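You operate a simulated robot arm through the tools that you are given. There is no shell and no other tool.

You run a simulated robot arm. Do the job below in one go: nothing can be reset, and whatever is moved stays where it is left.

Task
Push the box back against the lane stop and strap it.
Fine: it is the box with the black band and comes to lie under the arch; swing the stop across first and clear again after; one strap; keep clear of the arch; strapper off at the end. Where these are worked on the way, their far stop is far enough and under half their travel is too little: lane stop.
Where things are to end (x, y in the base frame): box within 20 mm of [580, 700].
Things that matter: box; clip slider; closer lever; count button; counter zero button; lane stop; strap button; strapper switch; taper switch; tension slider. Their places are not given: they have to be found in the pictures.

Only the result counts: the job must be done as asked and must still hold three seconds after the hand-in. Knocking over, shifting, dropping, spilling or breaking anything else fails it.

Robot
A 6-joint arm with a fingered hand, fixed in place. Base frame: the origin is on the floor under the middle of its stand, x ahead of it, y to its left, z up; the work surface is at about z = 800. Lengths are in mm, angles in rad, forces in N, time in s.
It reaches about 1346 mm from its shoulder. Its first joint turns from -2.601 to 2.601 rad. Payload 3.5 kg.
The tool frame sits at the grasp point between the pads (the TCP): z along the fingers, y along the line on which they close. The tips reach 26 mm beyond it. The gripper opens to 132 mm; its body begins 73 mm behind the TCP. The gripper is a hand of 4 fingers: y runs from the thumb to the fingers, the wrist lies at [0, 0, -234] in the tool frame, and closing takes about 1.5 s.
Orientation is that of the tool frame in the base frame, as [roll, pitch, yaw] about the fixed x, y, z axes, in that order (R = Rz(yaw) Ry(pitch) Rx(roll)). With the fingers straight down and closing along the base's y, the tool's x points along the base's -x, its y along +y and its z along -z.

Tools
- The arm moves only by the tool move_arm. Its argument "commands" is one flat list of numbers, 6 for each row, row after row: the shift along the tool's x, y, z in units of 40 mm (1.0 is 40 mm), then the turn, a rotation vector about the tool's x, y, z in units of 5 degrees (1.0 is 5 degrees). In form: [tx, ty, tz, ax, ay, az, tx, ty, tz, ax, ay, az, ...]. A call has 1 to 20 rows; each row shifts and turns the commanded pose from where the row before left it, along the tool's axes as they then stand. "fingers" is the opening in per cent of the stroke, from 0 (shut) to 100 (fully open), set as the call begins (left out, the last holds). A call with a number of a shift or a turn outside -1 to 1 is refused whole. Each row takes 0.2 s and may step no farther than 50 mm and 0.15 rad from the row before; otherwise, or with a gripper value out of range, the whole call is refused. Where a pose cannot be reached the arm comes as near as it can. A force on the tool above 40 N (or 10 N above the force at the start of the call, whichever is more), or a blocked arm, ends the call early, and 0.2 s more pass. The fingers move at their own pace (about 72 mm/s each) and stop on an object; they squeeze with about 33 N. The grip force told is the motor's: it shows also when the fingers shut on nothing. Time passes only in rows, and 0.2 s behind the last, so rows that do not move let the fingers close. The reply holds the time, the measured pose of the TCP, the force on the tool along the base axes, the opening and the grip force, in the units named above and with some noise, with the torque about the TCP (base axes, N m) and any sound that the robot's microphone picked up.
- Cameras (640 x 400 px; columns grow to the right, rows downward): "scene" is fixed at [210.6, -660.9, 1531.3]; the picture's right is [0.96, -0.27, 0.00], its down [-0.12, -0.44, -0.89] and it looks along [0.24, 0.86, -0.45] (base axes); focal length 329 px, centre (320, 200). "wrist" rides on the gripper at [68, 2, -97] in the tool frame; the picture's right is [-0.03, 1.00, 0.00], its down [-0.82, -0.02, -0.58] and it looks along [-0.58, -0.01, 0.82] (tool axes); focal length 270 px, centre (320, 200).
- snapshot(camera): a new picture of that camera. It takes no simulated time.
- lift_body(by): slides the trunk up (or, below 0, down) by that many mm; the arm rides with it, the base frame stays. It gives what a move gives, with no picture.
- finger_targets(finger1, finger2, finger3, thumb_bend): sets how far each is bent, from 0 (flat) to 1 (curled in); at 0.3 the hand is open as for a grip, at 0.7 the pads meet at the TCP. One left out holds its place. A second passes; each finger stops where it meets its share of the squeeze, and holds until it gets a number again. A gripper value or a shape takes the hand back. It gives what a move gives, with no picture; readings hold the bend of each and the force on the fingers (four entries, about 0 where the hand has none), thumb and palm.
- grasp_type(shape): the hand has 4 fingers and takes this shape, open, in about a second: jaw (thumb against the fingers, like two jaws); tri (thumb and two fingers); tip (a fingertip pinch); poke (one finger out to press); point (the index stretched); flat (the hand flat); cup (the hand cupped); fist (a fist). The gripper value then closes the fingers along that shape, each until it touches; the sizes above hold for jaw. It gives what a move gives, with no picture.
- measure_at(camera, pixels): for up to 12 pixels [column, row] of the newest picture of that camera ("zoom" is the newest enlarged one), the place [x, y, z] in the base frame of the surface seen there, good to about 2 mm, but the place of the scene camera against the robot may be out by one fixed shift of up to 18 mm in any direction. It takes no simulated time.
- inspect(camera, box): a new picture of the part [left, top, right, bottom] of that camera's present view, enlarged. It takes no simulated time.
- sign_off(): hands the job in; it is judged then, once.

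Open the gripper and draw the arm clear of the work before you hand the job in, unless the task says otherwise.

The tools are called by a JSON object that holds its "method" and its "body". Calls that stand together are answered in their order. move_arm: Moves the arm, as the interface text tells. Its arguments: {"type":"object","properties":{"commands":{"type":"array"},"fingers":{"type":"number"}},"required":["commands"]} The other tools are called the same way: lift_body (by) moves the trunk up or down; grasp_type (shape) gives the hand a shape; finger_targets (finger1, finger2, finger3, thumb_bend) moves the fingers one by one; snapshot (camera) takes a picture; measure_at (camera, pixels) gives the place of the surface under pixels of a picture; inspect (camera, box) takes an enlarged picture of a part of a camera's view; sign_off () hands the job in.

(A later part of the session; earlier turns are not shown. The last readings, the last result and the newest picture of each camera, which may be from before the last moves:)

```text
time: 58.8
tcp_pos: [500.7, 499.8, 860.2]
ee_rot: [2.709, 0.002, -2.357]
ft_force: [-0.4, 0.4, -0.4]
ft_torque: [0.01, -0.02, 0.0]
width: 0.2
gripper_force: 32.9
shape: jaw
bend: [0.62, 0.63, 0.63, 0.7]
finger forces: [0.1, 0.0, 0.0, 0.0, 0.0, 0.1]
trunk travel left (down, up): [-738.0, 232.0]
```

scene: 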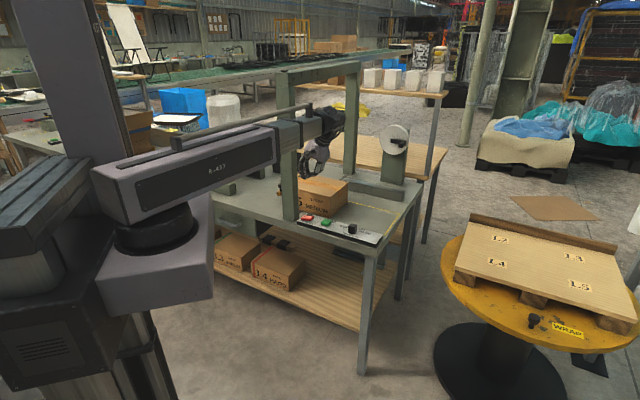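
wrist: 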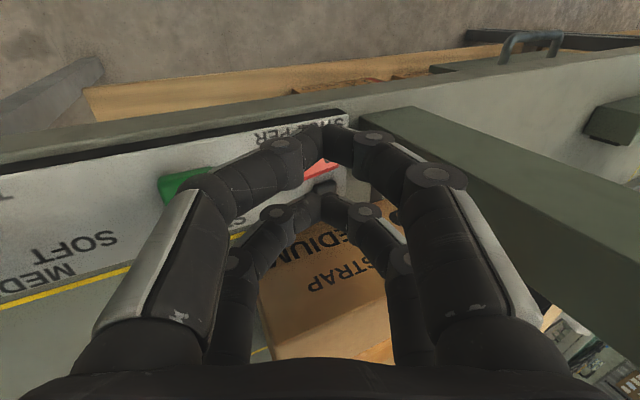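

No contact yet at TCP z≈860. I take a close look before lowering further.

{"method": "snapshot", "body": {"camera": "wrist"}}

{"method": "inspect", "body": {"camera": "scene", "box": [280, 180, 370, 240]}}

{"method": "inspect", "body": {"camera": "wrist", "box": [240, 90, 400, 240]}}

```text
taken
```

wrist: 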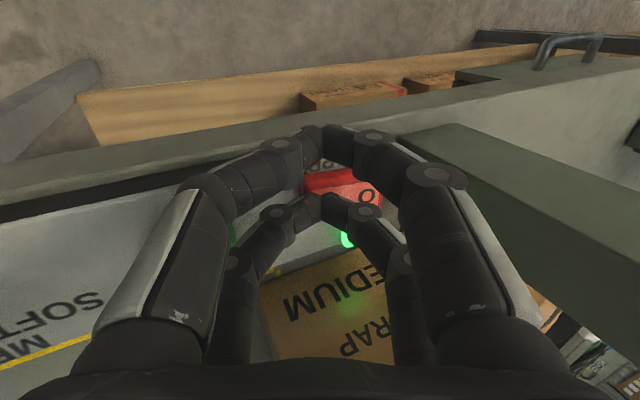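

```text
6.67 times, centred on (325, 210) of scene
```

zoom: 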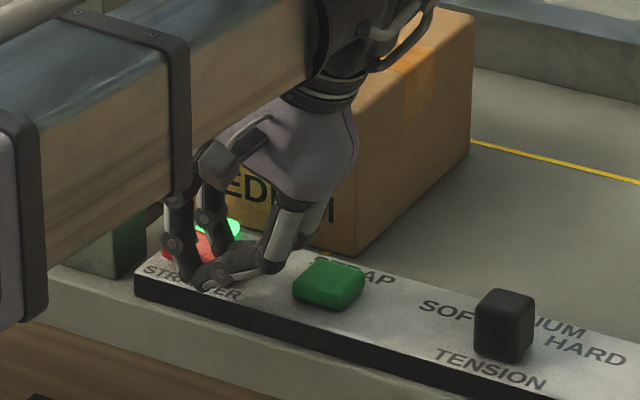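

```text
2.67 times, centred on (320, 165) of wrist
```

zoom: 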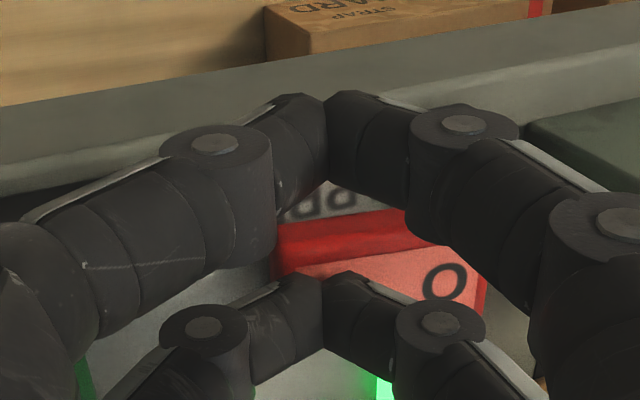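

The lamp beside the rocker now glows green, so the strapper is on. I raise 35 mm and shift 67 mm along the panel to above the green STRAP button.

{"method": "lift_body", "body": {"by": 35}}

{"method": "move_arm", "body": {"commands": [-0.12, -0.765, -0.355, 0, 0, 0, -0.12, -0.765, -0.355, 0, 0, 0, 0, 0, 0, 0, 0, 0]}}

{"method": "snapshot", "body": {"camera": "wrist"}}

{"method": "inspect", "body": {"camera": "scene", "box": [280, 160, 370, 240]}}

```text
time: 59.5
tcp_pos: [500.1, 499.3, 895.0]
ee_rot: [2.708, 0.002, -2.357]
ft_force: [-0.7, 0.2, 0.2]
ft_torque: [0.01, 0.04, -0.02]
width: 0.0
gripper_force: 33.2
shape: jaw
bend: [0.62, 0.63, 0.63, 0.7]
finger forces: [0.1, 0.0, 0.1, 0.1, 0.0, 0.0]
trunk travel left (down, up): [-773.0, 197.0]
```

```text
time: 60.4
tcp_pos: [553.6, 459.1, 896.4]
ee_rot: [2.708, 0.001, -2.355]
ft_force: [0.8, -0.3, 0.5]
ft_torque: [0.0, 0.02, 0.02]
width: 0.0
gripper_force: 33.6
shape: jaw
bend: [0.62, 0.63, 0.63, 0.7]
finger forces: [0.0, 0.1, 0.0, 0.0, 0.0, 0.1]
trunk travel left (down, up): [-773.0, 197.0]
```

```text
taken
```

wrist: 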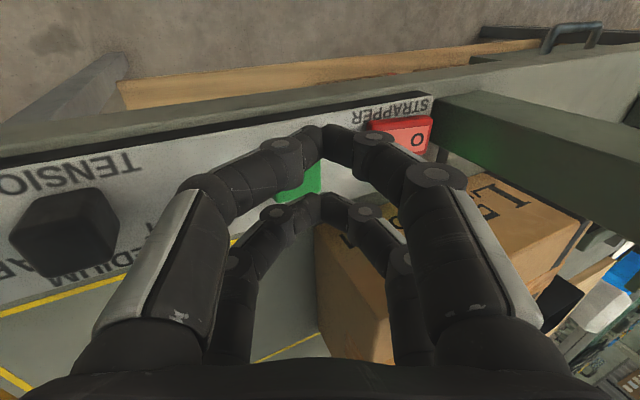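

```text
5.00 times, centred on (325, 200) of scene
```

zoom: 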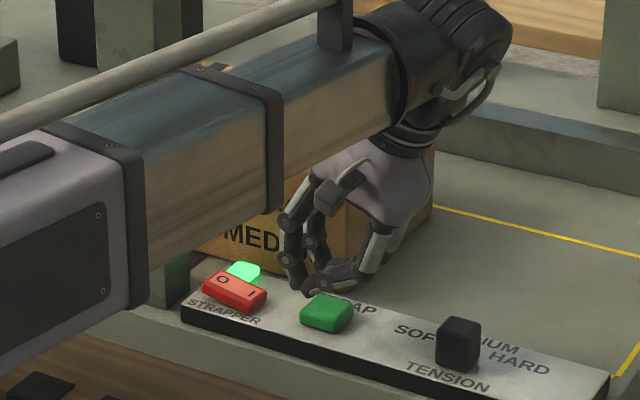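

The back pair's tips are above the green button (u≈141, p≈−167). I lower 33 mm, then press in small steps until a sound or a force tells that it has worked.

{"method": "lift_body", "body": {"by": -33}}

{"method": "lift_body", "body": {"by": -3}}

{"method": "inspect", "body": {"camera": "scene", "box": [300, 190, 360, 240]}}

```text
time: 61.1
tcp_pos: [552.3, 458.0, 862.8]
ee_rot: [2.707, 0.001, -2.356]
ft_force: [0.5, 0.6, -0.1]
ft_torque: [0.0, 0.0, -0.02]
width: 0.0
gripper_force: 32.8
shape: jaw
bend: [0.62, 0.63, 0.63, 0.7]
finger forces: [0.0, 0.0, 0.0, 0.0, 0.0, 0.1]
trunk travel left (down, up): [-740.0, 230.0]
```

```text
time: 61.6
tcp_pos: [552.7, 459.4, 859.5]
ee_rot: [2.708, 0.002, -2.357]
ft_force: [-0.3, 0.2, 0.8]
ft_torque: [0.03, -0.01, 0.01]
width: 0.0
gripper_force: 32.8
shape: jaw
bend: [0.62, 0.63, 0.63, 0.7]
finger forces: [0.1, 0.0, 0.0, 0.0, 0.1, 0.1]
trunk travel left (down, up): [-737.0, 233.0]
```

```text
8.00 times, centred on (330, 215) of scene
```

zoom: 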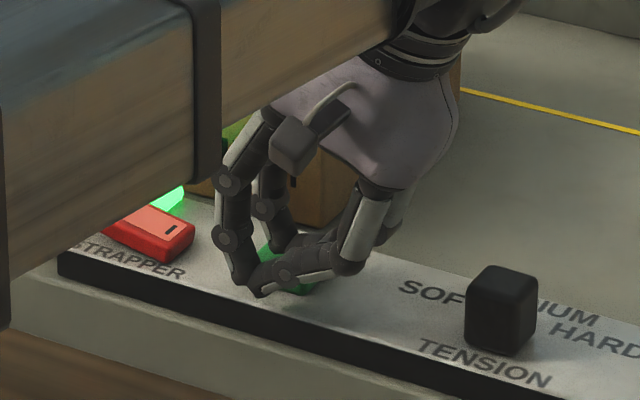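

The tips are right at the button and no sound has come yet. I press on with 2 mm steps.

{"method": "lift_body", "body": {"by": -2}}

{"method": "lift_body", "body": {"by": -2}}

```text
time: 62.2
tcp_pos: [551.7, 458.7, 857.4]
ee_rot: [2.706, 0.002, -2.354]
ft_force: [0.2, 0.1, 2.5]
ft_torque: [0.03, -0.02, 0.0]
width: 0.0
gripper_force: 33.4
shape: jaw
bend: [0.62, 0.63, 0.63, 0.7]
finger forces: [0.0, 0.1, 0.0, 0.0, 0.1, 0.1]
trunk travel left (down, up): [-735.0, 235.0]
```

```text
time: 62.7
tcp_pos: [551.9, 458.9, 856.3]
ee_rot: [2.708, 0.003, -2.356]
ft_force: [-0.2, 0.9, 2.2]
ft_torque: [0.03, -0.1, -0.02]
width: 0.1
gripper_force: 32.5
shape: jaw
bend: [0.62, 0.63, 0.64, 0.7]
finger forces: [0.1, 0.1, 0.0, 0.0, 0.0, 0.1]
trunk travel left (down, up): [-733.0, 237.0]
heard: click
```

A click was heard at 2 N, so the button has worked. I raise the hand and look for the strap.

{"method": "lift_body", "body": {"by": 50}}

{"method": "snapshot", "body": {"camera": "wrist"}}

{"method": "inspect", "body": {"camera": "scene", "box": [260, 60, 400, 240]}}

```text
time: 63.6
tcp_pos: [553.1, 459.6, 905.0]
ee_rot: [2.707, 0.003, -2.356]
ft_force: [0.2, -0.6, 0.7]
ft_torque: [-0.04, 0.02, 0.0]
width: 0.4
gripper_force: 32.7
shape: jaw
bend: [0.62, 0.63, 0.63, 0.7]
finger forces: [0.0, 0.0, 0.2, 0.0, 0.0, 0.0]
trunk travel left (down, up): [-783.0, 187.0]
```

```text
taken
```

wrist: 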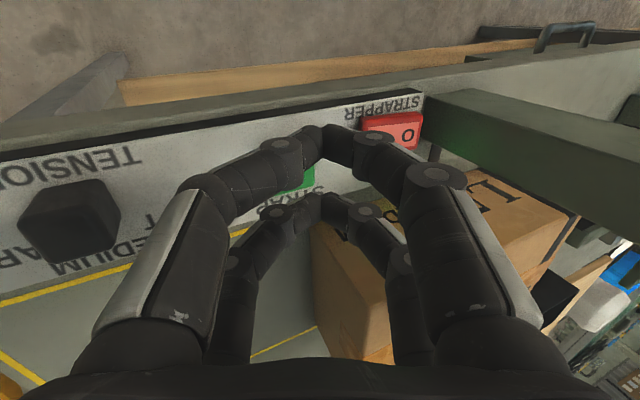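

```text
2.22 times, centred on (330, 150) of scene
```

zoom: 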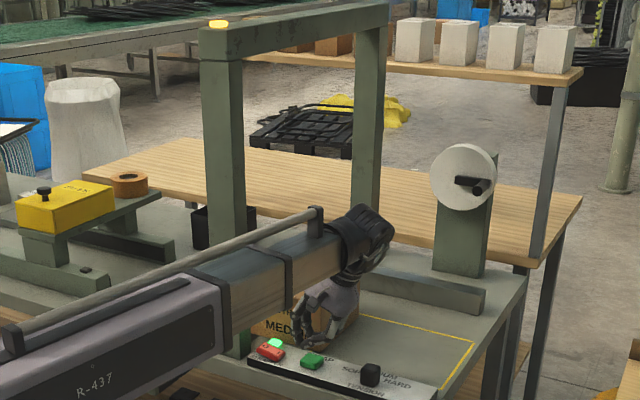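

A lamp on the arch's top is lit at zoom (218,24), so a strapping cycle seems to be running. I wait two seconds and look again.

{"method": "move_arm", "body": {"commands": [0, 0, 0, 0, 0, 0, 0, 0, 0, 0, 0, 0, 0, 0, 0, 0, 0, 0, 0, 0, 0, 0, 0, 0, 0, 0, 0, 0, 0, 0, 0, 0, 0, 0, 0, 0, 0, 0, 0, 0, 0, 0, 0, 0, 0, 0, 0, 0, 0, 0, 0, 0, 0, 0, 0, 0, 0, 0, 0, 0]}}

{"method": "inspect", "body": {"camera": "scene", "box": [260, 60, 400, 240]}}

{"method": "snapshot", "body": {"camera": "wrist"}}

```text
time: 65.8
tcp_pos: [552.8, 458.7, 905.1]
ee_rot: [2.707, 0.002, -2.357]
ft_force: [-0.4, 0.9, 0.4]
ft_torque: [0.02, 0.02, -0.01]
width: 0.0
gripper_force: 33.0
shape: jaw
bend: [0.62, 0.63, 0.63, 0.7]
finger forces: [0.0, 0.1, 0.0, 0.0, 0.0, 0.1]
trunk travel left (down, up): [-783.0, 187.0]
```

```text
2.22 times, centred on (330, 150) of scene
```

zoom: 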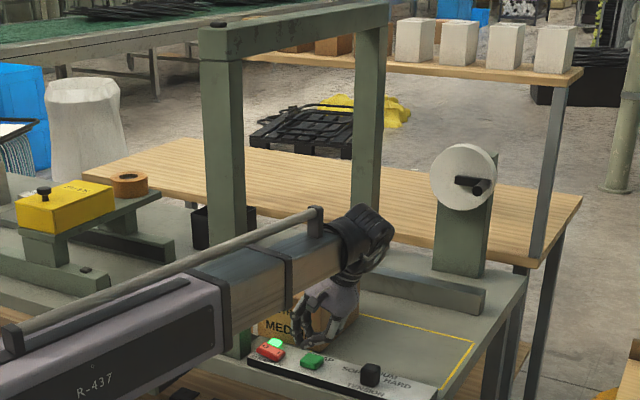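

```text
taken
```

wrist: 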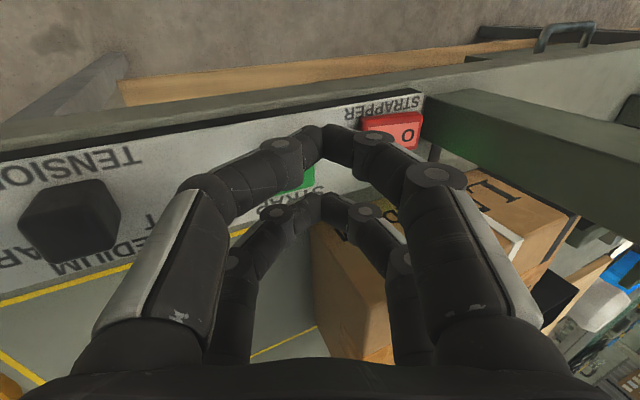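

The lamp is dark again and a white strap lies round the box at wrist (510,240): one strap done. Now I tilt the hand 10° more and move to above the rocker's O end to switch the strapper off.

{"method": "move_arm", "body": {"commands": [0, 0.51, -0.022, -1, 0, 0, 0, 0.51, -0.022, -1, 0, 0, 0.1, 0.695, 0.49, 0, 0, 0, 0.1, 0.695, 0.49, 0, 0, 0, 0, 0, 0, 0, 0, 0]}}

{"method": "snapshot", "body": {"camera": "wrist"}}

{"method": "inspect", "body": {"camera": "scene", "box": [270, 150, 370, 240]}}

```text
time: 67.0
tcp_pos: [475.0, 526.5, 925.2]
ee_rot: [2.533, 0.001, -2.356]
ft_force: [-0.1, 0.1, 0.3]
ft_torque: [-0.01, 0.01, 0.03]
width: 0.1
gripper_force: 32.7
shape: jaw
bend: [0.62, 0.63, 0.63, 0.7]
finger forces: [0.0, 0.0, 0.1, 0.0, 0.0, 0.0]
trunk travel left (down, up): [-783.0, 187.0]
```

```text
taken
```

wrist: 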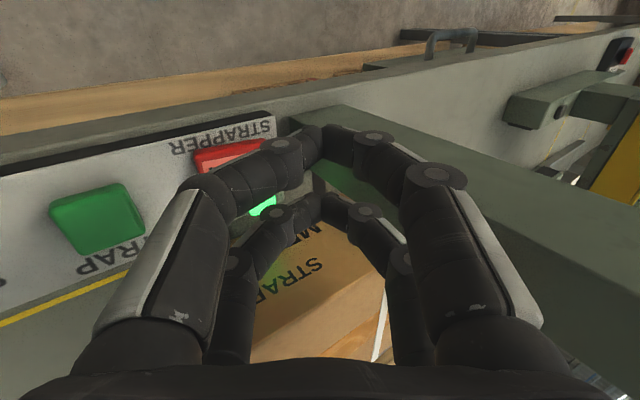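

```text
4.44 times, centred on (320, 195) of scene
```

zoom: 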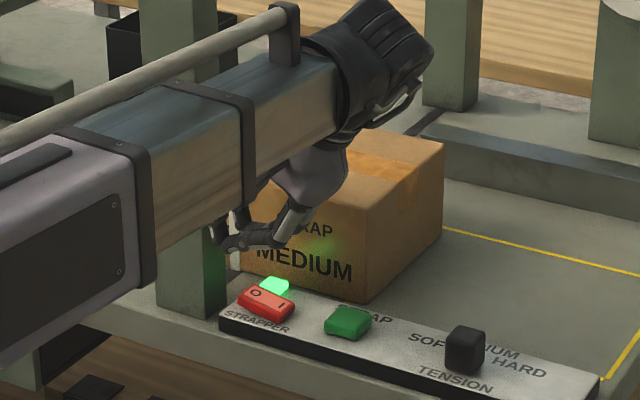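

The tips are above the O end (u≈38, p≈−175) with some 25 mm to the post. I lower 55 mm and then press in small steps.

{"method": "lift_body", "body": {"by": -55}}

{"method": "lift_body", "body": {"by": -4}}

{"method": "lift_body", "body": {"by": -3}}

{"method": "snapshot", "body": {"camera": "wrist"}}

{"method": "inspect", "body": {"camera": "scene", "box": [280, 180, 350, 240]}}

```text
time: 68.0
tcp_pos: [475.0, 526.7, 870.7]
ee_rot: [2.533, 0.0, -2.356]
ft_force: [-0.2, -1.1, 0.4]
ft_torque: [-0.03, 0.03, -0.01]
width: 0.0
gripper_force: 32.5
shape: jaw
bend: [0.62, 0.63, 0.63, 0.7]
finger forces: [0.1, 0.0, 0.0, 0.0, 0.0, 0.0]
trunk travel left (down, up): [-728.0, 242.0]
```

```text
time: 68.5
tcp_pos: [476.6, 526.2, 866.9]
ee_rot: [2.531, 0.001, -2.358]
ft_force: [0.4, -0.2, -0.2]
ft_torque: [0.01, 0.02, 0.0]
width: 0.0
gripper_force: 33.1
shape: jaw
bend: [0.62, 0.63, 0.63, 0.7]
finger forces: [0.1, 0.0, 0.1, 0.1, 0.0, 0.0]
trunk travel left (down, up): [-724.0, 246.0]
```

```text
time: 69.0
tcp_pos: [475.7, 526.7, 863.7]
ee_rot: [2.532, 0.002, -2.357]
ft_force: [-0.2, -0.1, 1.5]
ft_torque: [0.01, -0.03, -0.03]
width: 0.0
gripper_force: 33.2
shape: jaw
bend: [0.62, 0.63, 0.64, 0.7]
finger forces: [0.0, 0.0, 0.1, 0.0, 0.0, 0.0]
trunk travel left (down, up): [-721.0, 249.0]
```

```text
taken
```

wrist: 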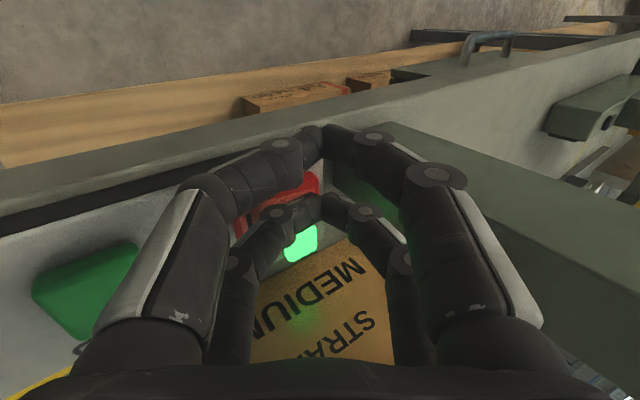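

```text
6.67 times, centred on (315, 210) of scene
```

zoom: 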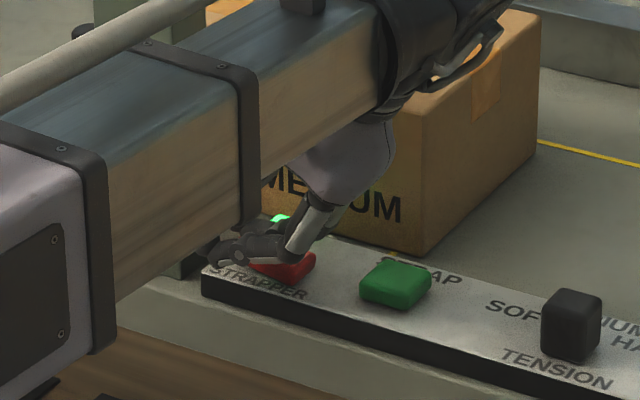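

Contact with the rocker has begun (1.5 N), the lamp is still green. I press 2–3 mm at a time.

{"method": "lift_body", "body": {"by": -3}}

{"method": "lift_body", "body": {"by": -2}}

{"method": "snapshot", "body": {"camera": "wrist"}}

```text
time: 69.5
tcp_pos: [474.5, 527.3, 861.7]
ee_rot: [2.534, 0.001, -2.356]
ft_force: [-1.0, -0.5, 1.1]
ft_torque: [-0.01, 0.03, 0.0]
width: 0.0
gripper_force: 32.8
shape: jaw
bend: [0.62, 0.63, 0.64, 0.7]
finger forces: [0.0, 0.0, 0.8, 0.0, 0.1, 0.0]
trunk travel left (down, up): [-718.0, 252.0]
```

```text
time: 70.1
tcp_pos: [476.5, 526.0, 859.8]
ee_rot: [2.532, 0.005, -2.356]
ft_force: [4.5, -1.2, 13.9]
ft_torque: [0.07, -0.35, -0.05]
width: 0.0
gripper_force: 32.9
shape: jaw
bend: [0.62, 0.63, 0.64, 0.7]
finger forces: [0.1, 0.1, 10.0, 0.1, 0.1, 0.0]
trunk travel left (down, up): [-716.0, 254.0]
```

```text
taken
```

wrist: 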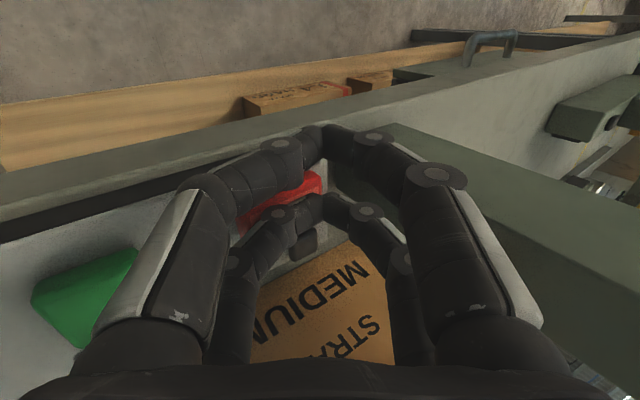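

The lamp is dark now, so the strapper is off. I raise the hand away from the panel.

{"method": "lift_body", "body": {"by": 170}}

{"method": "snapshot", "body": {"camera": "wrist"}}

{"method": "inspect", "body": {"camera": "scene", "box": [260, 150, 390, 240]}}

```text
time: 72.0
tcp_pos: [475.4, 526.9, 1029.0]
ee_rot: [2.532, 0.001, -2.356]
ft_force: [-0.3, 0.0, 0.2]
ft_torque: [0.0, 0.01, 0.01]
width: 0.1
gripper_force: 33.1
shape: jaw
bend: [0.62, 0.63, 0.64, 0.7]
finger forces: [0.1, 0.1, 0.0, 0.1, 0.0, 0.0]
trunk travel left (down, up): [-886.0, 84.0]
```

```text
taken
```

wrist: 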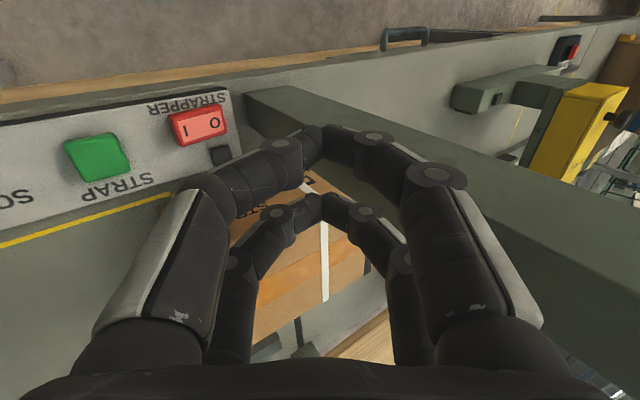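

```text
4.44 times, centred on (325, 195) of scene
```

zoom: 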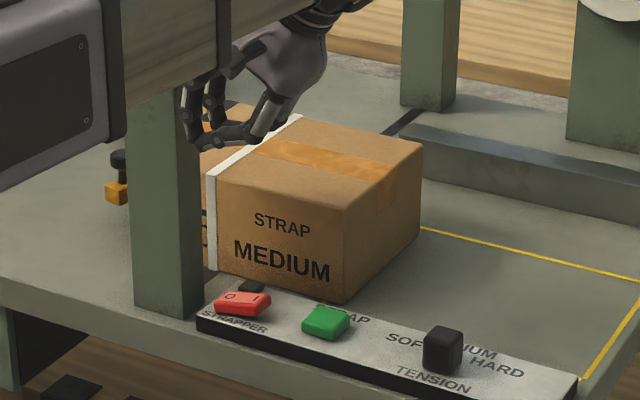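

The strap is on, the strapper is off and its lamp dark, and the slider still stands at MEDIUM. I draw the hand back from the panel toward the robot and untilt it, ready to cross to the left side.

{"method": "move_arm", "body": {"commands": [1, 0, 0, 0, 0, 0, 1, 0, 0, 0, 0, 0, 1, 0, 0, 0, 0, 0, 0, -0.51, -0.022, 1, 0, 0, 0, -0.51, -0.022, 1, 0, 0, 0, -0.51, -0.022, 1, 0, 0, 0, -0.51, -0.022, 1, 0, 0, 0, -0.51, -0.022, 1, 0, 0, 0, -0.51, -0.022, 1, 0, 0, 0, -0.51, -0.022, 1, 0, 0, 0, 0, 0, 0, 0, 0]}}

{"method": "lift_body", "body": {"by": 55}}

```text
time: 74.4
tcp_pos: [486.7, 345.2, 987.7]
ee_rot: [-3.138, 0.001, -2.356]
ft_force: [0.3, 0.2, 0.7]
ft_torque: [0.01, 0.01, -0.01]
width: 0.0
gripper_force: 32.7
shape: jaw
bend: [0.62, 0.63, 0.64, 0.7]
finger forces: [0.0, 0.0, 0.1, 0.0, 0.0, 0.0]
trunk travel left (down, up): [-886.0, 84.0]
```

```text
time: 75.3
tcp_pos: [486.3, 344.5, 1041.1]
ee_rot: [-3.14, 0.001, -2.358]
ft_force: [-0.3, 0.2, -0.5]
ft_torque: [-0.01, -0.03, 0.03]
width: 0.0
gripper_force: 32.9
shape: jaw
bend: [0.62, 0.63, 0.64, 0.7]
finger forces: [0.1, 0.0, 0.0, 0.0, 0.0, 0.0]
trunk travel left (down, up): [-941.0, 29.0]
```

The hand is upright at radius 596. I cross in a chord to the left side and extend again toward (320,860).

{"method": "move_arm", "body": {"commands": [0.172, 0.96, 0, 0, 0, 0, 0.172, 0.96, 0, 0, 0, 0, 0.172, 0.96, 0, 0, 0, 0, 0.172, 0.96, 0, 0, 0, 0, 0.172, 0.96, 0, 0, 0, 0, 0.172, 0.96, 0, 0, 0, 0, 0.172, 0.96, 0, 0, 0, 0, 0.172, 0.96, 0, 0, 0, 0, 0.172, 0.96, 0, 0, 0, 0, 0, 0, 0, 0, 0, 0]}}

{"method": "move_arm", "body": {"commands": [-0.963, 0.433, 0, 0, 0, 0, -0.963, 0.433, 0, 0, 0, 0, -0.963, 0.433, 0, 0, 0, 0, -0.963, 0.433, 0, 0, 0, 0, -0.963, 0.433, 0, 0, 0, 0, -0.963, 0.433, 0, 0, 0, 0, -0.963, 0.433, 0, 0, 0, 0, 0, 0, 0, 0, 0, 0]}}

{"method": "snapshot", "body": {"camera": "wrist"}}

```text
time: 77.5
tcp_pos: [196.7, 546.0, 1042.8]
ee_rot: [-3.139, 0.0, -2.356]
ft_force: [0.0, -1.3, 0.3]
ft_torque: [0.0, -0.01, -0.02]
width: 0.0
gripper_force: 33.3
shape: jaw
bend: [0.62, 0.63, 0.64, 0.7]
finger forces: [0.0, 0.0, 0.1, 0.1, 0.0, 0.1]
trunk travel left (down, up): [-941.0, 29.0]
```

```text
time: 79.3
tcp_pos: [303.4, 821.2, 1040.9]
ee_rot: [-3.141, 0.0, -2.356]
ft_force: [-0.3, 0.2, -0.7]
ft_torque: [0.0, 0.0, -0.02]
width: 0.2
gripper_force: 33.0
shape: jaw
bend: [0.62, 0.63, 0.64, 0.7]
finger forces: [0.0, 0.0, 0.0, 0.0, 0.0, 0.0]
trunk travel left (down, up): [-941.0, 29.0]
```

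```text
taken
```

wrist: 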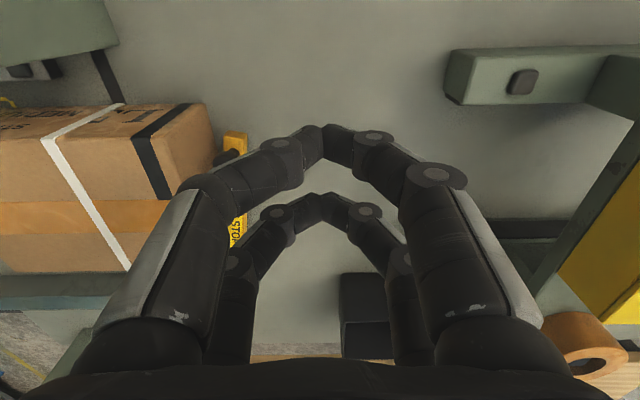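

The strapped box and the yellow stop beside its end are in view at (200,150)–(240,240). I open the fingers to see the stop and the gap.

{"method": "move_arm", "body": {"commands": [0, 0, 0, 0, 0, 0, 0, 0, 0, 0, 0, 0, 0, 0, 0, 0, 0, 0, 0, 0, 0, 0, 0, 0, 0, 0, 0, 0, 0, 0, 0, 0, 0, 0, 0, 0, 0, 0, 0, 0, 0, 0], "fingers": 100}}

{"method": "snapshot", "body": {"camera": "wrist"}}

{"method": "inspect", "body": {"camera": "wrist", "box": [160, 90, 320, 280]}}

```text
time: 80.9
tcp_pos: [304.4, 822.9, 1042.2]
ee_rot: [-3.141, 0.001, -2.356]
ft_force: [0.1, -0.1, 1.3]
ft_torque: [-0.02, 0.0, 0.02]
width: 131.8
gripper_force: 0.0
shape: jaw
bend: [0.3, 0.3, 0.3, 0.3]
finger forces: [0.1, 0.1, 0.0, 0.1, 0.0, 0.0]
trunk travel left (down, up): [-941.0, 29.0]
```

```text
taken
```

wrist: 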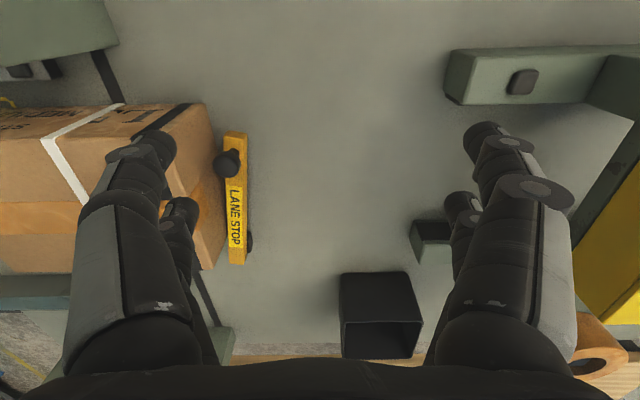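

```text
2.11 times, centred on (240, 185) of wrist
```

zoom: 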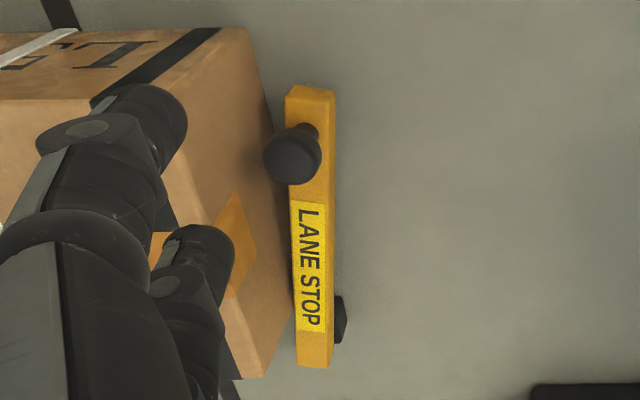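

The stop lies alongside the box's end with the knob at zoom (293,155). I measure the stop's edges, the knob and the box's end.

{"method": "measure_at", "body": {"camera": "zoom", "pixels": [[293, 158], [270, 158], [318, 158], [290, 92], [332, 95], [300, 360], [328, 360], [333, 200], [292, 250], [248, 30], [272, 120], [290, 300]]}}

{"method": "measure_at", "body": {"camera": "zoom", "pixels": [[265, 375], [255, 375], [338, 320], [310, 90], [310, 125], [280, 180], [312, 340], [220, 60], [285, 230], [265, 80]]}}

```text
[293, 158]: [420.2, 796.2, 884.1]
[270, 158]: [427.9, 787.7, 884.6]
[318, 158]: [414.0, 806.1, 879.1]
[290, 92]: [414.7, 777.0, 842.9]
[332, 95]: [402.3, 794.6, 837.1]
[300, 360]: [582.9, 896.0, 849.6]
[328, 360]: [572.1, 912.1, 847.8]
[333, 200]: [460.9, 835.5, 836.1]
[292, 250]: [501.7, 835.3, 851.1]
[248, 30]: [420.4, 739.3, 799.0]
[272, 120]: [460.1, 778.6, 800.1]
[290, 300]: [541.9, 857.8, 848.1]
```

```text
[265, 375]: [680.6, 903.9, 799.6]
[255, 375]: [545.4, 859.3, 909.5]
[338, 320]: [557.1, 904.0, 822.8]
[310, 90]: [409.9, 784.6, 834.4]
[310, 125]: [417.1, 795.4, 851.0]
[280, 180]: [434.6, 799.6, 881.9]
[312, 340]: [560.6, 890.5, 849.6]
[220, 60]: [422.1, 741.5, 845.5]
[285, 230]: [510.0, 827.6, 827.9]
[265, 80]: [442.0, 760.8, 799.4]
```

The knob is at about (420.5,796.5), z 856–886, some 26 mm from the box's end, and the box's middle reckons to about 13 mm from the goal. The gap is too narrow to push from that side, so I turn the hand to yaw 135° with the fingers open, to cage the knob from above and drag it.

{"method": "move_arm", "body": {"commands": [0, 0, 0, 0, 0, 1, 0, 0, 0, 0, 0, 1, 0, 0, 0, 0, 0, 1, 0, 0, 0, 0, 0, 1, 0, 0, 0, 0, 0, 1, 0, 0, 0, 0, 0, 1, 0, 0, 0, 0, 0, 1, 0, 0, 0, 0, 0, 1, 0, 0, 0, 0, 0, 1, 0, 0, 0, 0, 0, 1, 0, 0, 0, 0, 0, 1, 0, 0, 0, 0, 0, 1, 0, 0, 0, 0, 0, 1, 0, 0, 0, 0, 0, 1, 0, 0, 0, 0, 0, 1, 0, 0, 0, 0, 0, 1, 0, 0, 0, 0, 0, 1, 0, 0, 0, 0, 0, 1]}}

{"method": "move_arm", "body": {"commands": [-0.81, 0.524, 0, 0, 0, 0, -0.81, 0.524, 0, 0, 0, 0, -0.81, 0.524, 0, 0, 0, 0, 0, 0, 0, 0, 0, 0], "fingers": 60}}

{"method": "snapshot", "body": {"camera": "wrist"}}

```text
time: 84.7
tcp_pos: [304.0, 822.1, 1042.3]
ee_rot: [3.138, 0.002, 2.355]
ft_force: [-0.1, -0.4, -0.7]
ft_torque: [0.0, -0.04, 0.01]
width: 131.9
gripper_force: 0.1
shape: jaw
bend: [0.3, 0.3, 0.3, 0.3]
finger forces: [0.0, 0.1, 0.0, 0.0, 0.0, 0.0]
trunk travel left (down, up): [-941.0, 29.0]
```

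```text
time: 85.7
tcp_pos: [416.7, 798.0, 1042.3]
ee_rot: [3.138, 0.003, 2.357]
ft_force: [-0.8, -0.9, 0.0]
ft_torque: [0.01, 0.03, 0.02]
width: 79.8
gripper_force: 0.1
shape: jaw
bend: [0.71, 0.71, 0.71, 0.7]
finger forces: [0.0, 0.1, 0.0, 0.1, 0.0, 0.0]
trunk travel left (down, up): [-941.0, 29.0]
```

```text
taken
```

wrist: 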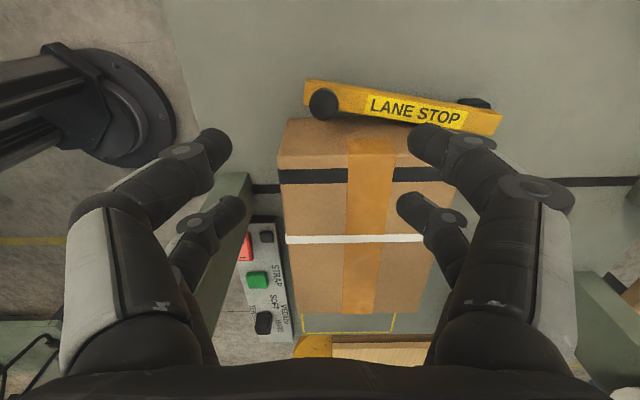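

From here the view is very clear: knob at (323,102), stop arm, box with black band and one white strap. I measure the knob, the box's corners and the stop's edge once more.

{"method": "measure_at", "body": {"camera": "wrist", "pixels": [[323, 103], [311, 103], [335, 103], [323, 92], [323, 115], [279, 158], [281, 150], [455, 175], [294, 312], [422, 310], [285, 120], [312, 118]]}}

{"method": "inspect", "body": {"camera": "wrist", "box": [260, 60, 520, 200]}}

```text
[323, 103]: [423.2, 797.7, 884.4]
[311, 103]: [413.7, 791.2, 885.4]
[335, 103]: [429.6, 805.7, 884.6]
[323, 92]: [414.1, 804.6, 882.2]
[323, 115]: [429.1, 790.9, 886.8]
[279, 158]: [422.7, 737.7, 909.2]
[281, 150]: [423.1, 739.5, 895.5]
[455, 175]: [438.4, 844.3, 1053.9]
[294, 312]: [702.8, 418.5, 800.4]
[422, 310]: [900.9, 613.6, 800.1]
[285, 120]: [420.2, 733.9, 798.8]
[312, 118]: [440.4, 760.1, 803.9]
```

```text
2.46 times, centred on (390, 130) of wrist
```

zoom: 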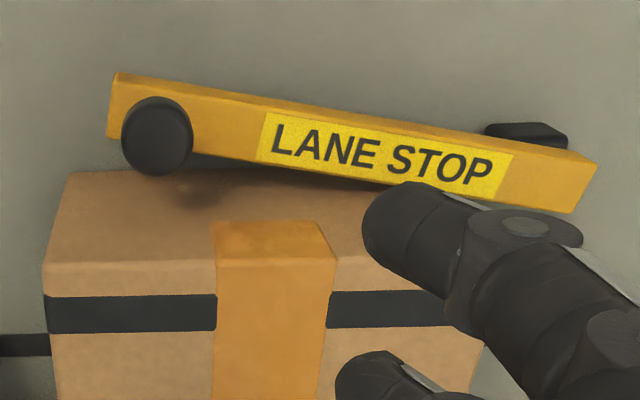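

The knob's centre is (421.6,798), dia. about 24 mm. I shift 3.5 mm sideways to centre on it and lower to TCP z≈900 first.

{"method": "move_arm", "body": {"commands": [0, 0.0875, 0, 0, 0, 0, 0, 0, 0, 0, 0, 0]}}

{"method": "lift_body", "body": {"by": -142}}

{"method": "snapshot", "body": {"camera": "wrist"}}

{"method": "inspect", "body": {"camera": "scene", "box": [230, 120, 330, 220]}}

```text
time: 86.3
tcp_pos: [419.2, 801.0, 1043.5]
ee_rot: [3.141, 0.003, 2.357]
ft_force: [-0.2, 0.4, -0.5]
ft_torque: [0.0, 0.02, 0.01]
width: 79.7
gripper_force: 0.0
shape: jaw
bend: [0.71, 0.71, 0.71, 0.7]
finger forces: [0.0, 0.1, 0.0, 0.0, 0.0, 0.0]
trunk travel left (down, up): [-941.0, 29.0]
```

```text
time: 88.0
tcp_pos: [419.5, 800.5, 900.0]
ee_rot: [3.14, 0.001, 2.357]
ft_force: [-0.2, 0.6, 0.1]
ft_torque: [-0.02, 0.0, -0.03]
width: 79.6
gripper_force: 0.2
shape: jaw
bend: [0.71, 0.71, 0.71, 0.7]
finger forces: [0.0, 0.0, 0.0, 0.1, 0.0, 0.1]
trunk travel left (down, up): [-799.0, 171.0]
```

```text
taken
```

wrist: 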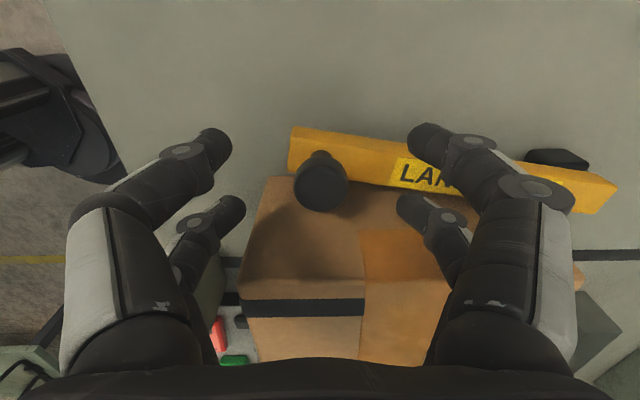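

```text
4.00 times, centred on (280, 170) of scene
```

zoom: 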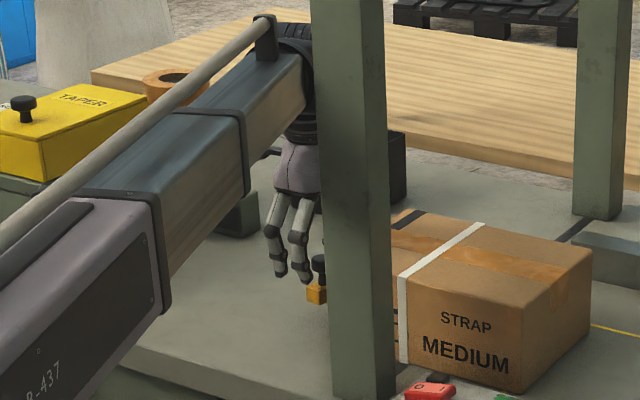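

The knob is between the four digits. I measure the fingertips' heights before the last lowering.

{"method": "measure_at", "body": {"camera": "wrist", "pixels": [[222, 150], [215, 133], [238, 210], [232, 198], [418, 140], [425, 126], [403, 205], [410, 195], [322, 180], [322, 195]]}}

```text
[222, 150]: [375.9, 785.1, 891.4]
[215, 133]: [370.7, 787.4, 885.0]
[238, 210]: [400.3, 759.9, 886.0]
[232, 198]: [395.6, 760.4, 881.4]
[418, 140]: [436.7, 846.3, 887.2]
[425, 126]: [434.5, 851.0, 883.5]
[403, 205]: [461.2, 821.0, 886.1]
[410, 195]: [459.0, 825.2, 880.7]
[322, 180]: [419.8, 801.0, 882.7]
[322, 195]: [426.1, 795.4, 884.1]
```

The tips lie evenly about the knob, front pair at u≈−196, back pair at u≈−161. I lower 14 mm and close the fingers gently round the knob.

{"method": "lift_body", "body": {"by": -14}}

{"method": "move_arm", "body": {"commands": [0, 0, 0, 0, 0, 0, 0, 0, 0, 0, 0, 0, 0, 0, 0, 0, 0, 0, 0, 0, 0, 0, 0, 0, 0, 0, 0, 0, 0, 0], "fingers": 12}}

{"method": "snapshot", "body": {"camera": "wrist"}}

```text
time: 88.6
tcp_pos: [419.0, 800.1, 885.6]
ee_rot: [3.14, 0.002, 2.355]
ft_force: [1.1, -0.4, -0.2]
ft_torque: [-0.01, 0.0, -0.01]
width: 79.6
gripper_force: 0.0
shape: jaw
bend: [0.71, 0.71, 0.71, 0.7]
finger forces: [0.0, 0.0, 0.1, 0.1, 0.1, 0.0]
trunk travel left (down, up): [-785.0, 185.0]
```

```text
time: 89.8
tcp_pos: [419.6, 800.6, 886.0]
ee_rot: [3.139, 0.002, 2.356]
ft_force: [-0.1, 0.2, -0.2]
ft_torque: [0.01, 0.03, -0.02]
width: 16.4
gripper_force: 0.1
shape: jaw
bend: [0.72, 0.72, 0.72, 0.7]
finger forces: [0.0, 0.1, 0.0, 0.0, 0.1, 0.0]
trunk travel left (down, up): [-785.0, 185.0]
```

```text
taken
```

wrist: 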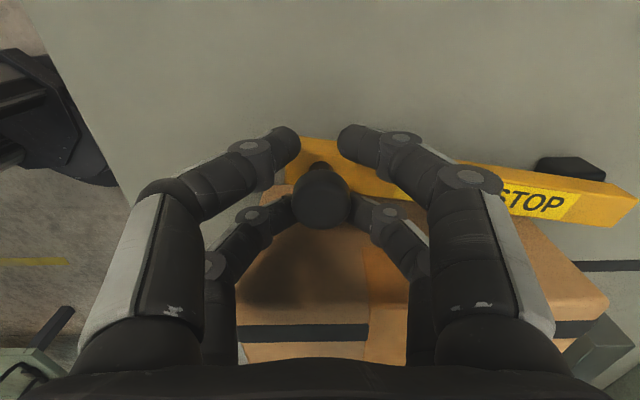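

The fingers cage the knob with 16 mm opening, the back pair lying behind it. I drag the stop along its arc for the first 30°.

{"method": "move_arm", "body": {"commands": [0.384, 0.087, 0, 0, 0, 0, 0.375, 0.121, 0, 0, 0, 0, 0.363, 0.153, 0, 0, 0, 0, 0.348, 0.184, 0, 0, 0, 0, 0.331, 0.214, 0, 0, 0, 0, 0.311, 0.241, 0, 0, 0, 0]}}

{"method": "snapshot", "body": {"camera": "wrist"}}

```text
time: 91.2
tcp_pos: [387.6, 887.4, 886.6]
ee_rot: [3.138, 0.0, 2.356]
ft_force: [-0.5, -0.5, -0.2]
ft_torque: [0.0, 0.01, -0.05]
width: 16.4
gripper_force: 0.0
shape: jaw
bend: [0.72, 0.72, 0.72, 0.7]
finger forces: [0.0, 0.1, 0.9, 0.1, 0.0, 0.0]
trunk travel left (down, up): [-785.0, 185.0]
```

```text
taken
```

wrist: 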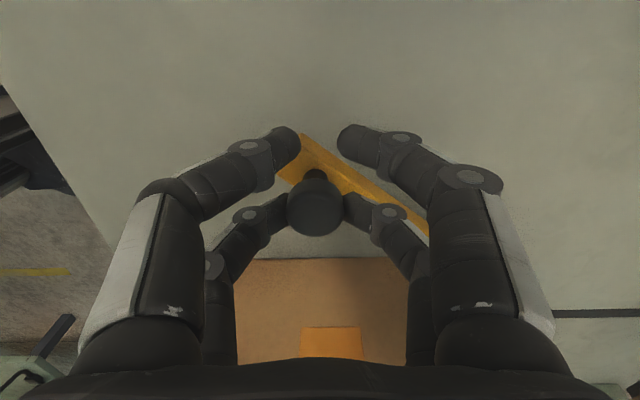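

The stop follows the caged hand, now clear of the box. I go on along the arc.

{"method": "move_arm", "body": {"commands": [0.289, 0.268, 0, 0, 0, 0, 0.265, 0.292, 0, 0, 0, 0, 0.238, 0.314, 0, 0, 0, 0, 0.21, 0.333, 0, 0, 0, 0, 0.18, 0.35, 0, 0, 0, 0, 0.149, 0.365, 0, 0, 0, 0, 0.116, 0.376, 0, 0, 0, 0]}}

{"method": "snapshot", "body": {"camera": "wrist"}}

```text
time: 92.8
tcp_pos: [410.6, 994.9, 886.3]
ee_rot: [3.14, 0.004, 2.357]
ft_force: [-0.5, 0.0, 0.4]
ft_torque: [0.04, 0.04, -0.02]
width: 16.4
gripper_force: 0.0
shape: jaw
bend: [0.72, 0.72, 0.72, 0.7]
finger forces: [0.0, 0.0, 0.7, 0.0, 0.1, 0.1]
trunk travel left (down, up): [-785.0, 185.0]
```

```text
taken
```

wrist: 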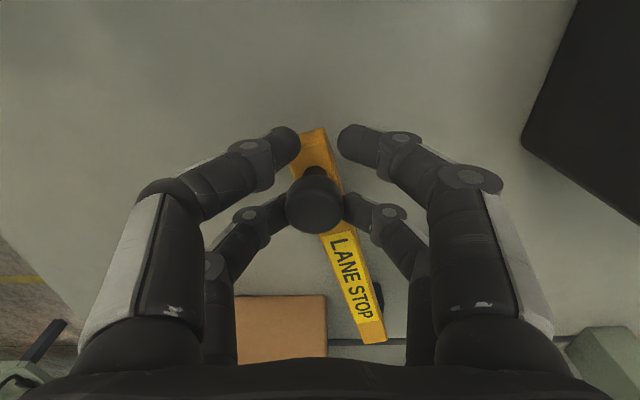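

About 15° remain to the stop's first position. I go on with the arc to the end and watch the force.

{"method": "move_arm", "body": {"commands": [0.083, 0.385, 0, 0, 0, 0, 0.049, 0.391, 0, 0, 0, 0, 0.013, 0.212, 0, 0, 0, 0, 0, 0.1, 0, 0, 0, 0]}}

{"method": "snapshot", "body": {"camera": "wrist"}}

```text
time: 93.8
tcp_pos: [439.0, 1030.3, 886.0]
ee_rot: [3.139, 0.003, 2.356]
ft_force: [0.2, -0.7, 0.3]
ft_torque: [0.0, -0.02, 0.02]
width: 16.1
gripper_force: 0.0
shape: jaw
bend: [0.72, 0.72, 0.72, 0.7]
finger forces: [0.0, 0.1, 0.6, 0.0, 0.0, 0.0]
trunk travel left (down, up): [-785.0, 185.0]
```

```text
taken
```

wrist: 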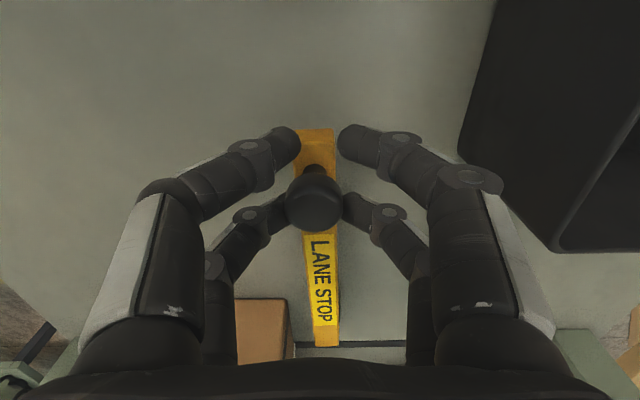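

The stop is nearly back along the lane's side. I move on in 3 mm steps to find its end stop.

{"method": "move_arm", "body": {"commands": [0, 0.075, 0, 0, 0, 0, 0, 0.075, 0, 0, 0, 0]}}

{"method": "move_arm", "body": {"commands": [0, 0.075, 0, 0, 0, 0]}}

{"method": "snapshot", "body": {"camera": "wrist"}}

{"method": "measure_at", "body": {"camera": "wrist", "pixels": [[314, 195], [300, 195], [330, 195], [314, 215], [325, 345], [310, 300], [335, 300]]}}

```text
time: 94.4
tcp_pos: [442.5, 1034.9, 886.4]
ee_rot: [3.14, 0.003, 2.355]
ft_force: [-1.0, 0.0, -0.9]
ft_torque: [-0.01, 0.01, -0.07]
width: 16.2
gripper_force: 0.0
shape: jaw
bend: [0.72, 0.72, 0.72, 0.7]
finger forces: [0.1, 0.0, 1.2, 0.0, 0.1, 0.0]
trunk travel left (down, up): [-785.0, 185.0]
```

```text
time: 94.8
tcp_pos: [445.2, 1036.1, 886.2]
ee_rot: [3.139, 0.002, 2.356]
ft_force: [-1.3, -1.1, -0.4]
ft_torque: [-0.03, 0.04, -0.07]
width: 16.4
gripper_force: 0.1
shape: jaw
bend: [0.72, 0.72, 0.71, 0.7]
finger forces: [0.0, 0.1, 2.2, 0.0, 0.1, 0.0]
trunk travel left (down, up): [-785.0, 185.0]
```

```text
taken
```

wrist: 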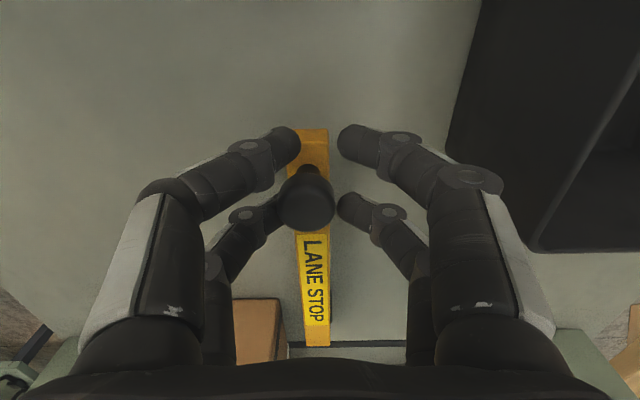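

```text
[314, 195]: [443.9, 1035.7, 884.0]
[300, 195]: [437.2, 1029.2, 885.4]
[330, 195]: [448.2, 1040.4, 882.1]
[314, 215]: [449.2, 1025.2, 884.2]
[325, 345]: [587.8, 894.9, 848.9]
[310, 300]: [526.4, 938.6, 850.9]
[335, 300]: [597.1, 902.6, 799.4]
```

The knob now presses on the −p fingers with 2.2 N and no longer moves: the stop is back at its end, with the knob near (442,1030) as at the start. I ease back, open the fingers and lift.

{"method": "move_arm", "body": {"commands": [0, -0.1, 0, 0, 0, 0, 0, 0, 0, 0, 0, 0, 0, 0, 0, 0, 0, 0, 0, 0, 0, 0, 0, 0], "fingers": 60}}

{"method": "lift_body", "body": {"by": 150}}

{"method": "snapshot", "body": {"camera": "wrist"}}

{"method": "snapshot", "body": {"camera": "scene"}}

```text
time: 95.8
tcp_pos: [441.3, 1032.2, 885.8]
ee_rot: [3.14, 0.002, 2.355]
ft_force: [0.2, 0.3, -1.4]
ft_torque: [-0.02, 0.01, 0.03]
width: 78.7
gripper_force: 0.1
shape: jaw
bend: [0.71, 0.71, 0.71, 0.7]
finger forces: [0.1, 0.0, 0.0, 0.0, 0.0, 0.1]
trunk travel left (down, up): [-785.0, 185.0]
```

```text
time: 97.6
tcp_pos: [441.5, 1033.4, 1036.4]
ee_rot: [3.14, 0.002, 2.356]
ft_force: [-0.5, 0.2, 0.1]
ft_torque: [0.0, 0.02, -0.02]
width: 78.5
gripper_force: 0.1
shape: jaw
bend: [0.71, 0.71, 0.71, 0.7]
finger forces: [0.0, 0.0, 0.0, 0.0, 0.0, 0.1]
trunk travel left (down, up): [-935.0, 35.0]
```

```text
taken
```

wrist: 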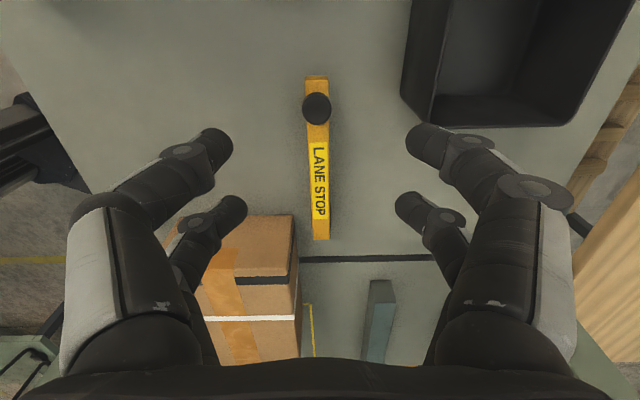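

```text
taken
```

scene: 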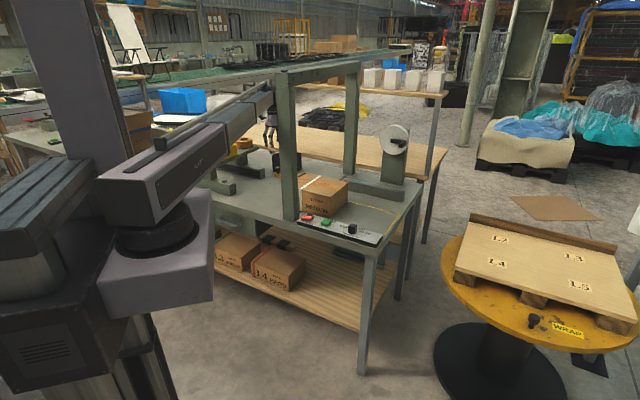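

The stop lies clear again and the box keeps its strap. I measure the knob, the stop's ends and the box's corners for a final check.

{"method": "measure_at", "body": {"camera": "wrist", "pixels": [[317, 108], [305, 108], [329, 108], [313, 237], [329, 237], [310, 78], [293, 277], [291, 218], [298, 320], [205, 318], [296, 350], [212, 230]]}}

{"method": "inspect", "body": {"camera": "scene", "box": [250, 150, 390, 250]}}

```text
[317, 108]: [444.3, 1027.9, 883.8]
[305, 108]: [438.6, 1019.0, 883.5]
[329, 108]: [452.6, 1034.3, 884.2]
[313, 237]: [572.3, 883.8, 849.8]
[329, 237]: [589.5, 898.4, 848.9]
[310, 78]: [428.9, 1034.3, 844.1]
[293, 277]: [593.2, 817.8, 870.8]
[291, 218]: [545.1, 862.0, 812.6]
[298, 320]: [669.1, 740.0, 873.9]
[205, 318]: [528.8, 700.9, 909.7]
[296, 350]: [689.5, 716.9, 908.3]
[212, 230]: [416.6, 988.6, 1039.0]
```

```text
4.00 times, centred on (320, 200) of scene
```

zoom: 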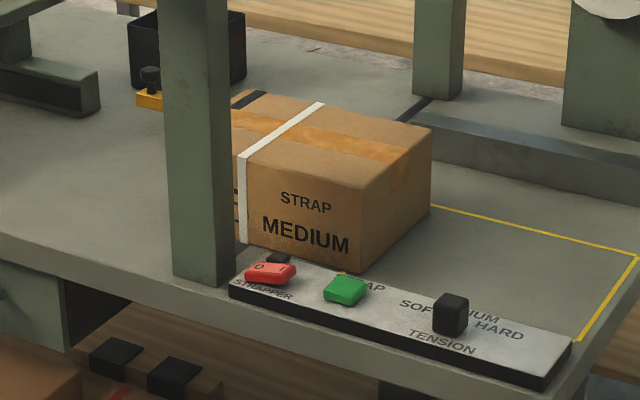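

The knob is back at (444,1028) as at the start, the box's middle reckons to about (573,710), 12 mm from the goal, the lamp is dark and one strap is on. I open the fingers and draw the arm well clear.

{"method": "move_arm", "body": {"commands": [-0.232, -0.944, 0, 0, 0, 0, -0.232, -0.944, 0, 0, 0, 0, -0.232, -0.944, 0, 0, 0, 0, -0.232, -0.944, 0, 0, 0, 0, -0.232, -0.944, 0, 0, 0, 0, -0.232, -0.944, 0, 0, 0, 0, -0.232, -0.944, 0, 0, 0, 0, -0.278, -0.934, 0, 0, 0, 0, -0.278, -0.934, 0, 0, 0, 0, -0.278, -0.934, 0, 0, 0, 0, -0.278, -0.934, 0, 0, 0, 0, -0.278, -0.934, 0, 0, 0, 0, 0, 0, 0, 0, 0, 0], "fingers": 100}}

{"method": "snapshot", "body": {"camera": "scene"}}

{"method": "inspect", "body": {"camera": "scene", "box": [200, 60, 460, 300]}}

```text
time: 100.4
tcp_pos: [205.2, 628.6, 1036.0]
ee_rot: [3.138, 0.002, 2.356]
ft_force: [0.3, 0.0, -0.7]
ft_torque: [-0.01, -0.02, 0.0]
width: 131.8
gripper_force: 0.0
shape: jaw
bend: [0.3, 0.3, 0.3, 0.3]
finger forces: [0.0, 0.0, 0.1, 0.0, 0.1, 0.0]
trunk travel left (down, up): [-935.0, 35.0]
```

```text
taken
```

scene: 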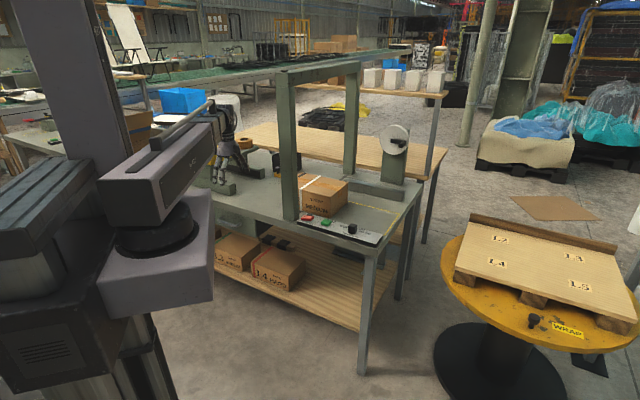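

```text
1.67 times, centred on (330, 180) of scene
```

zoom: 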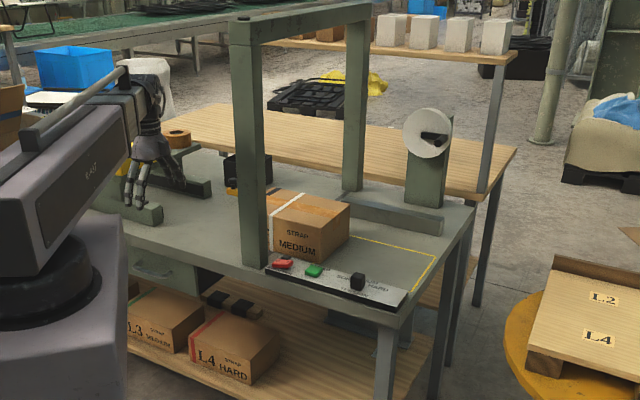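

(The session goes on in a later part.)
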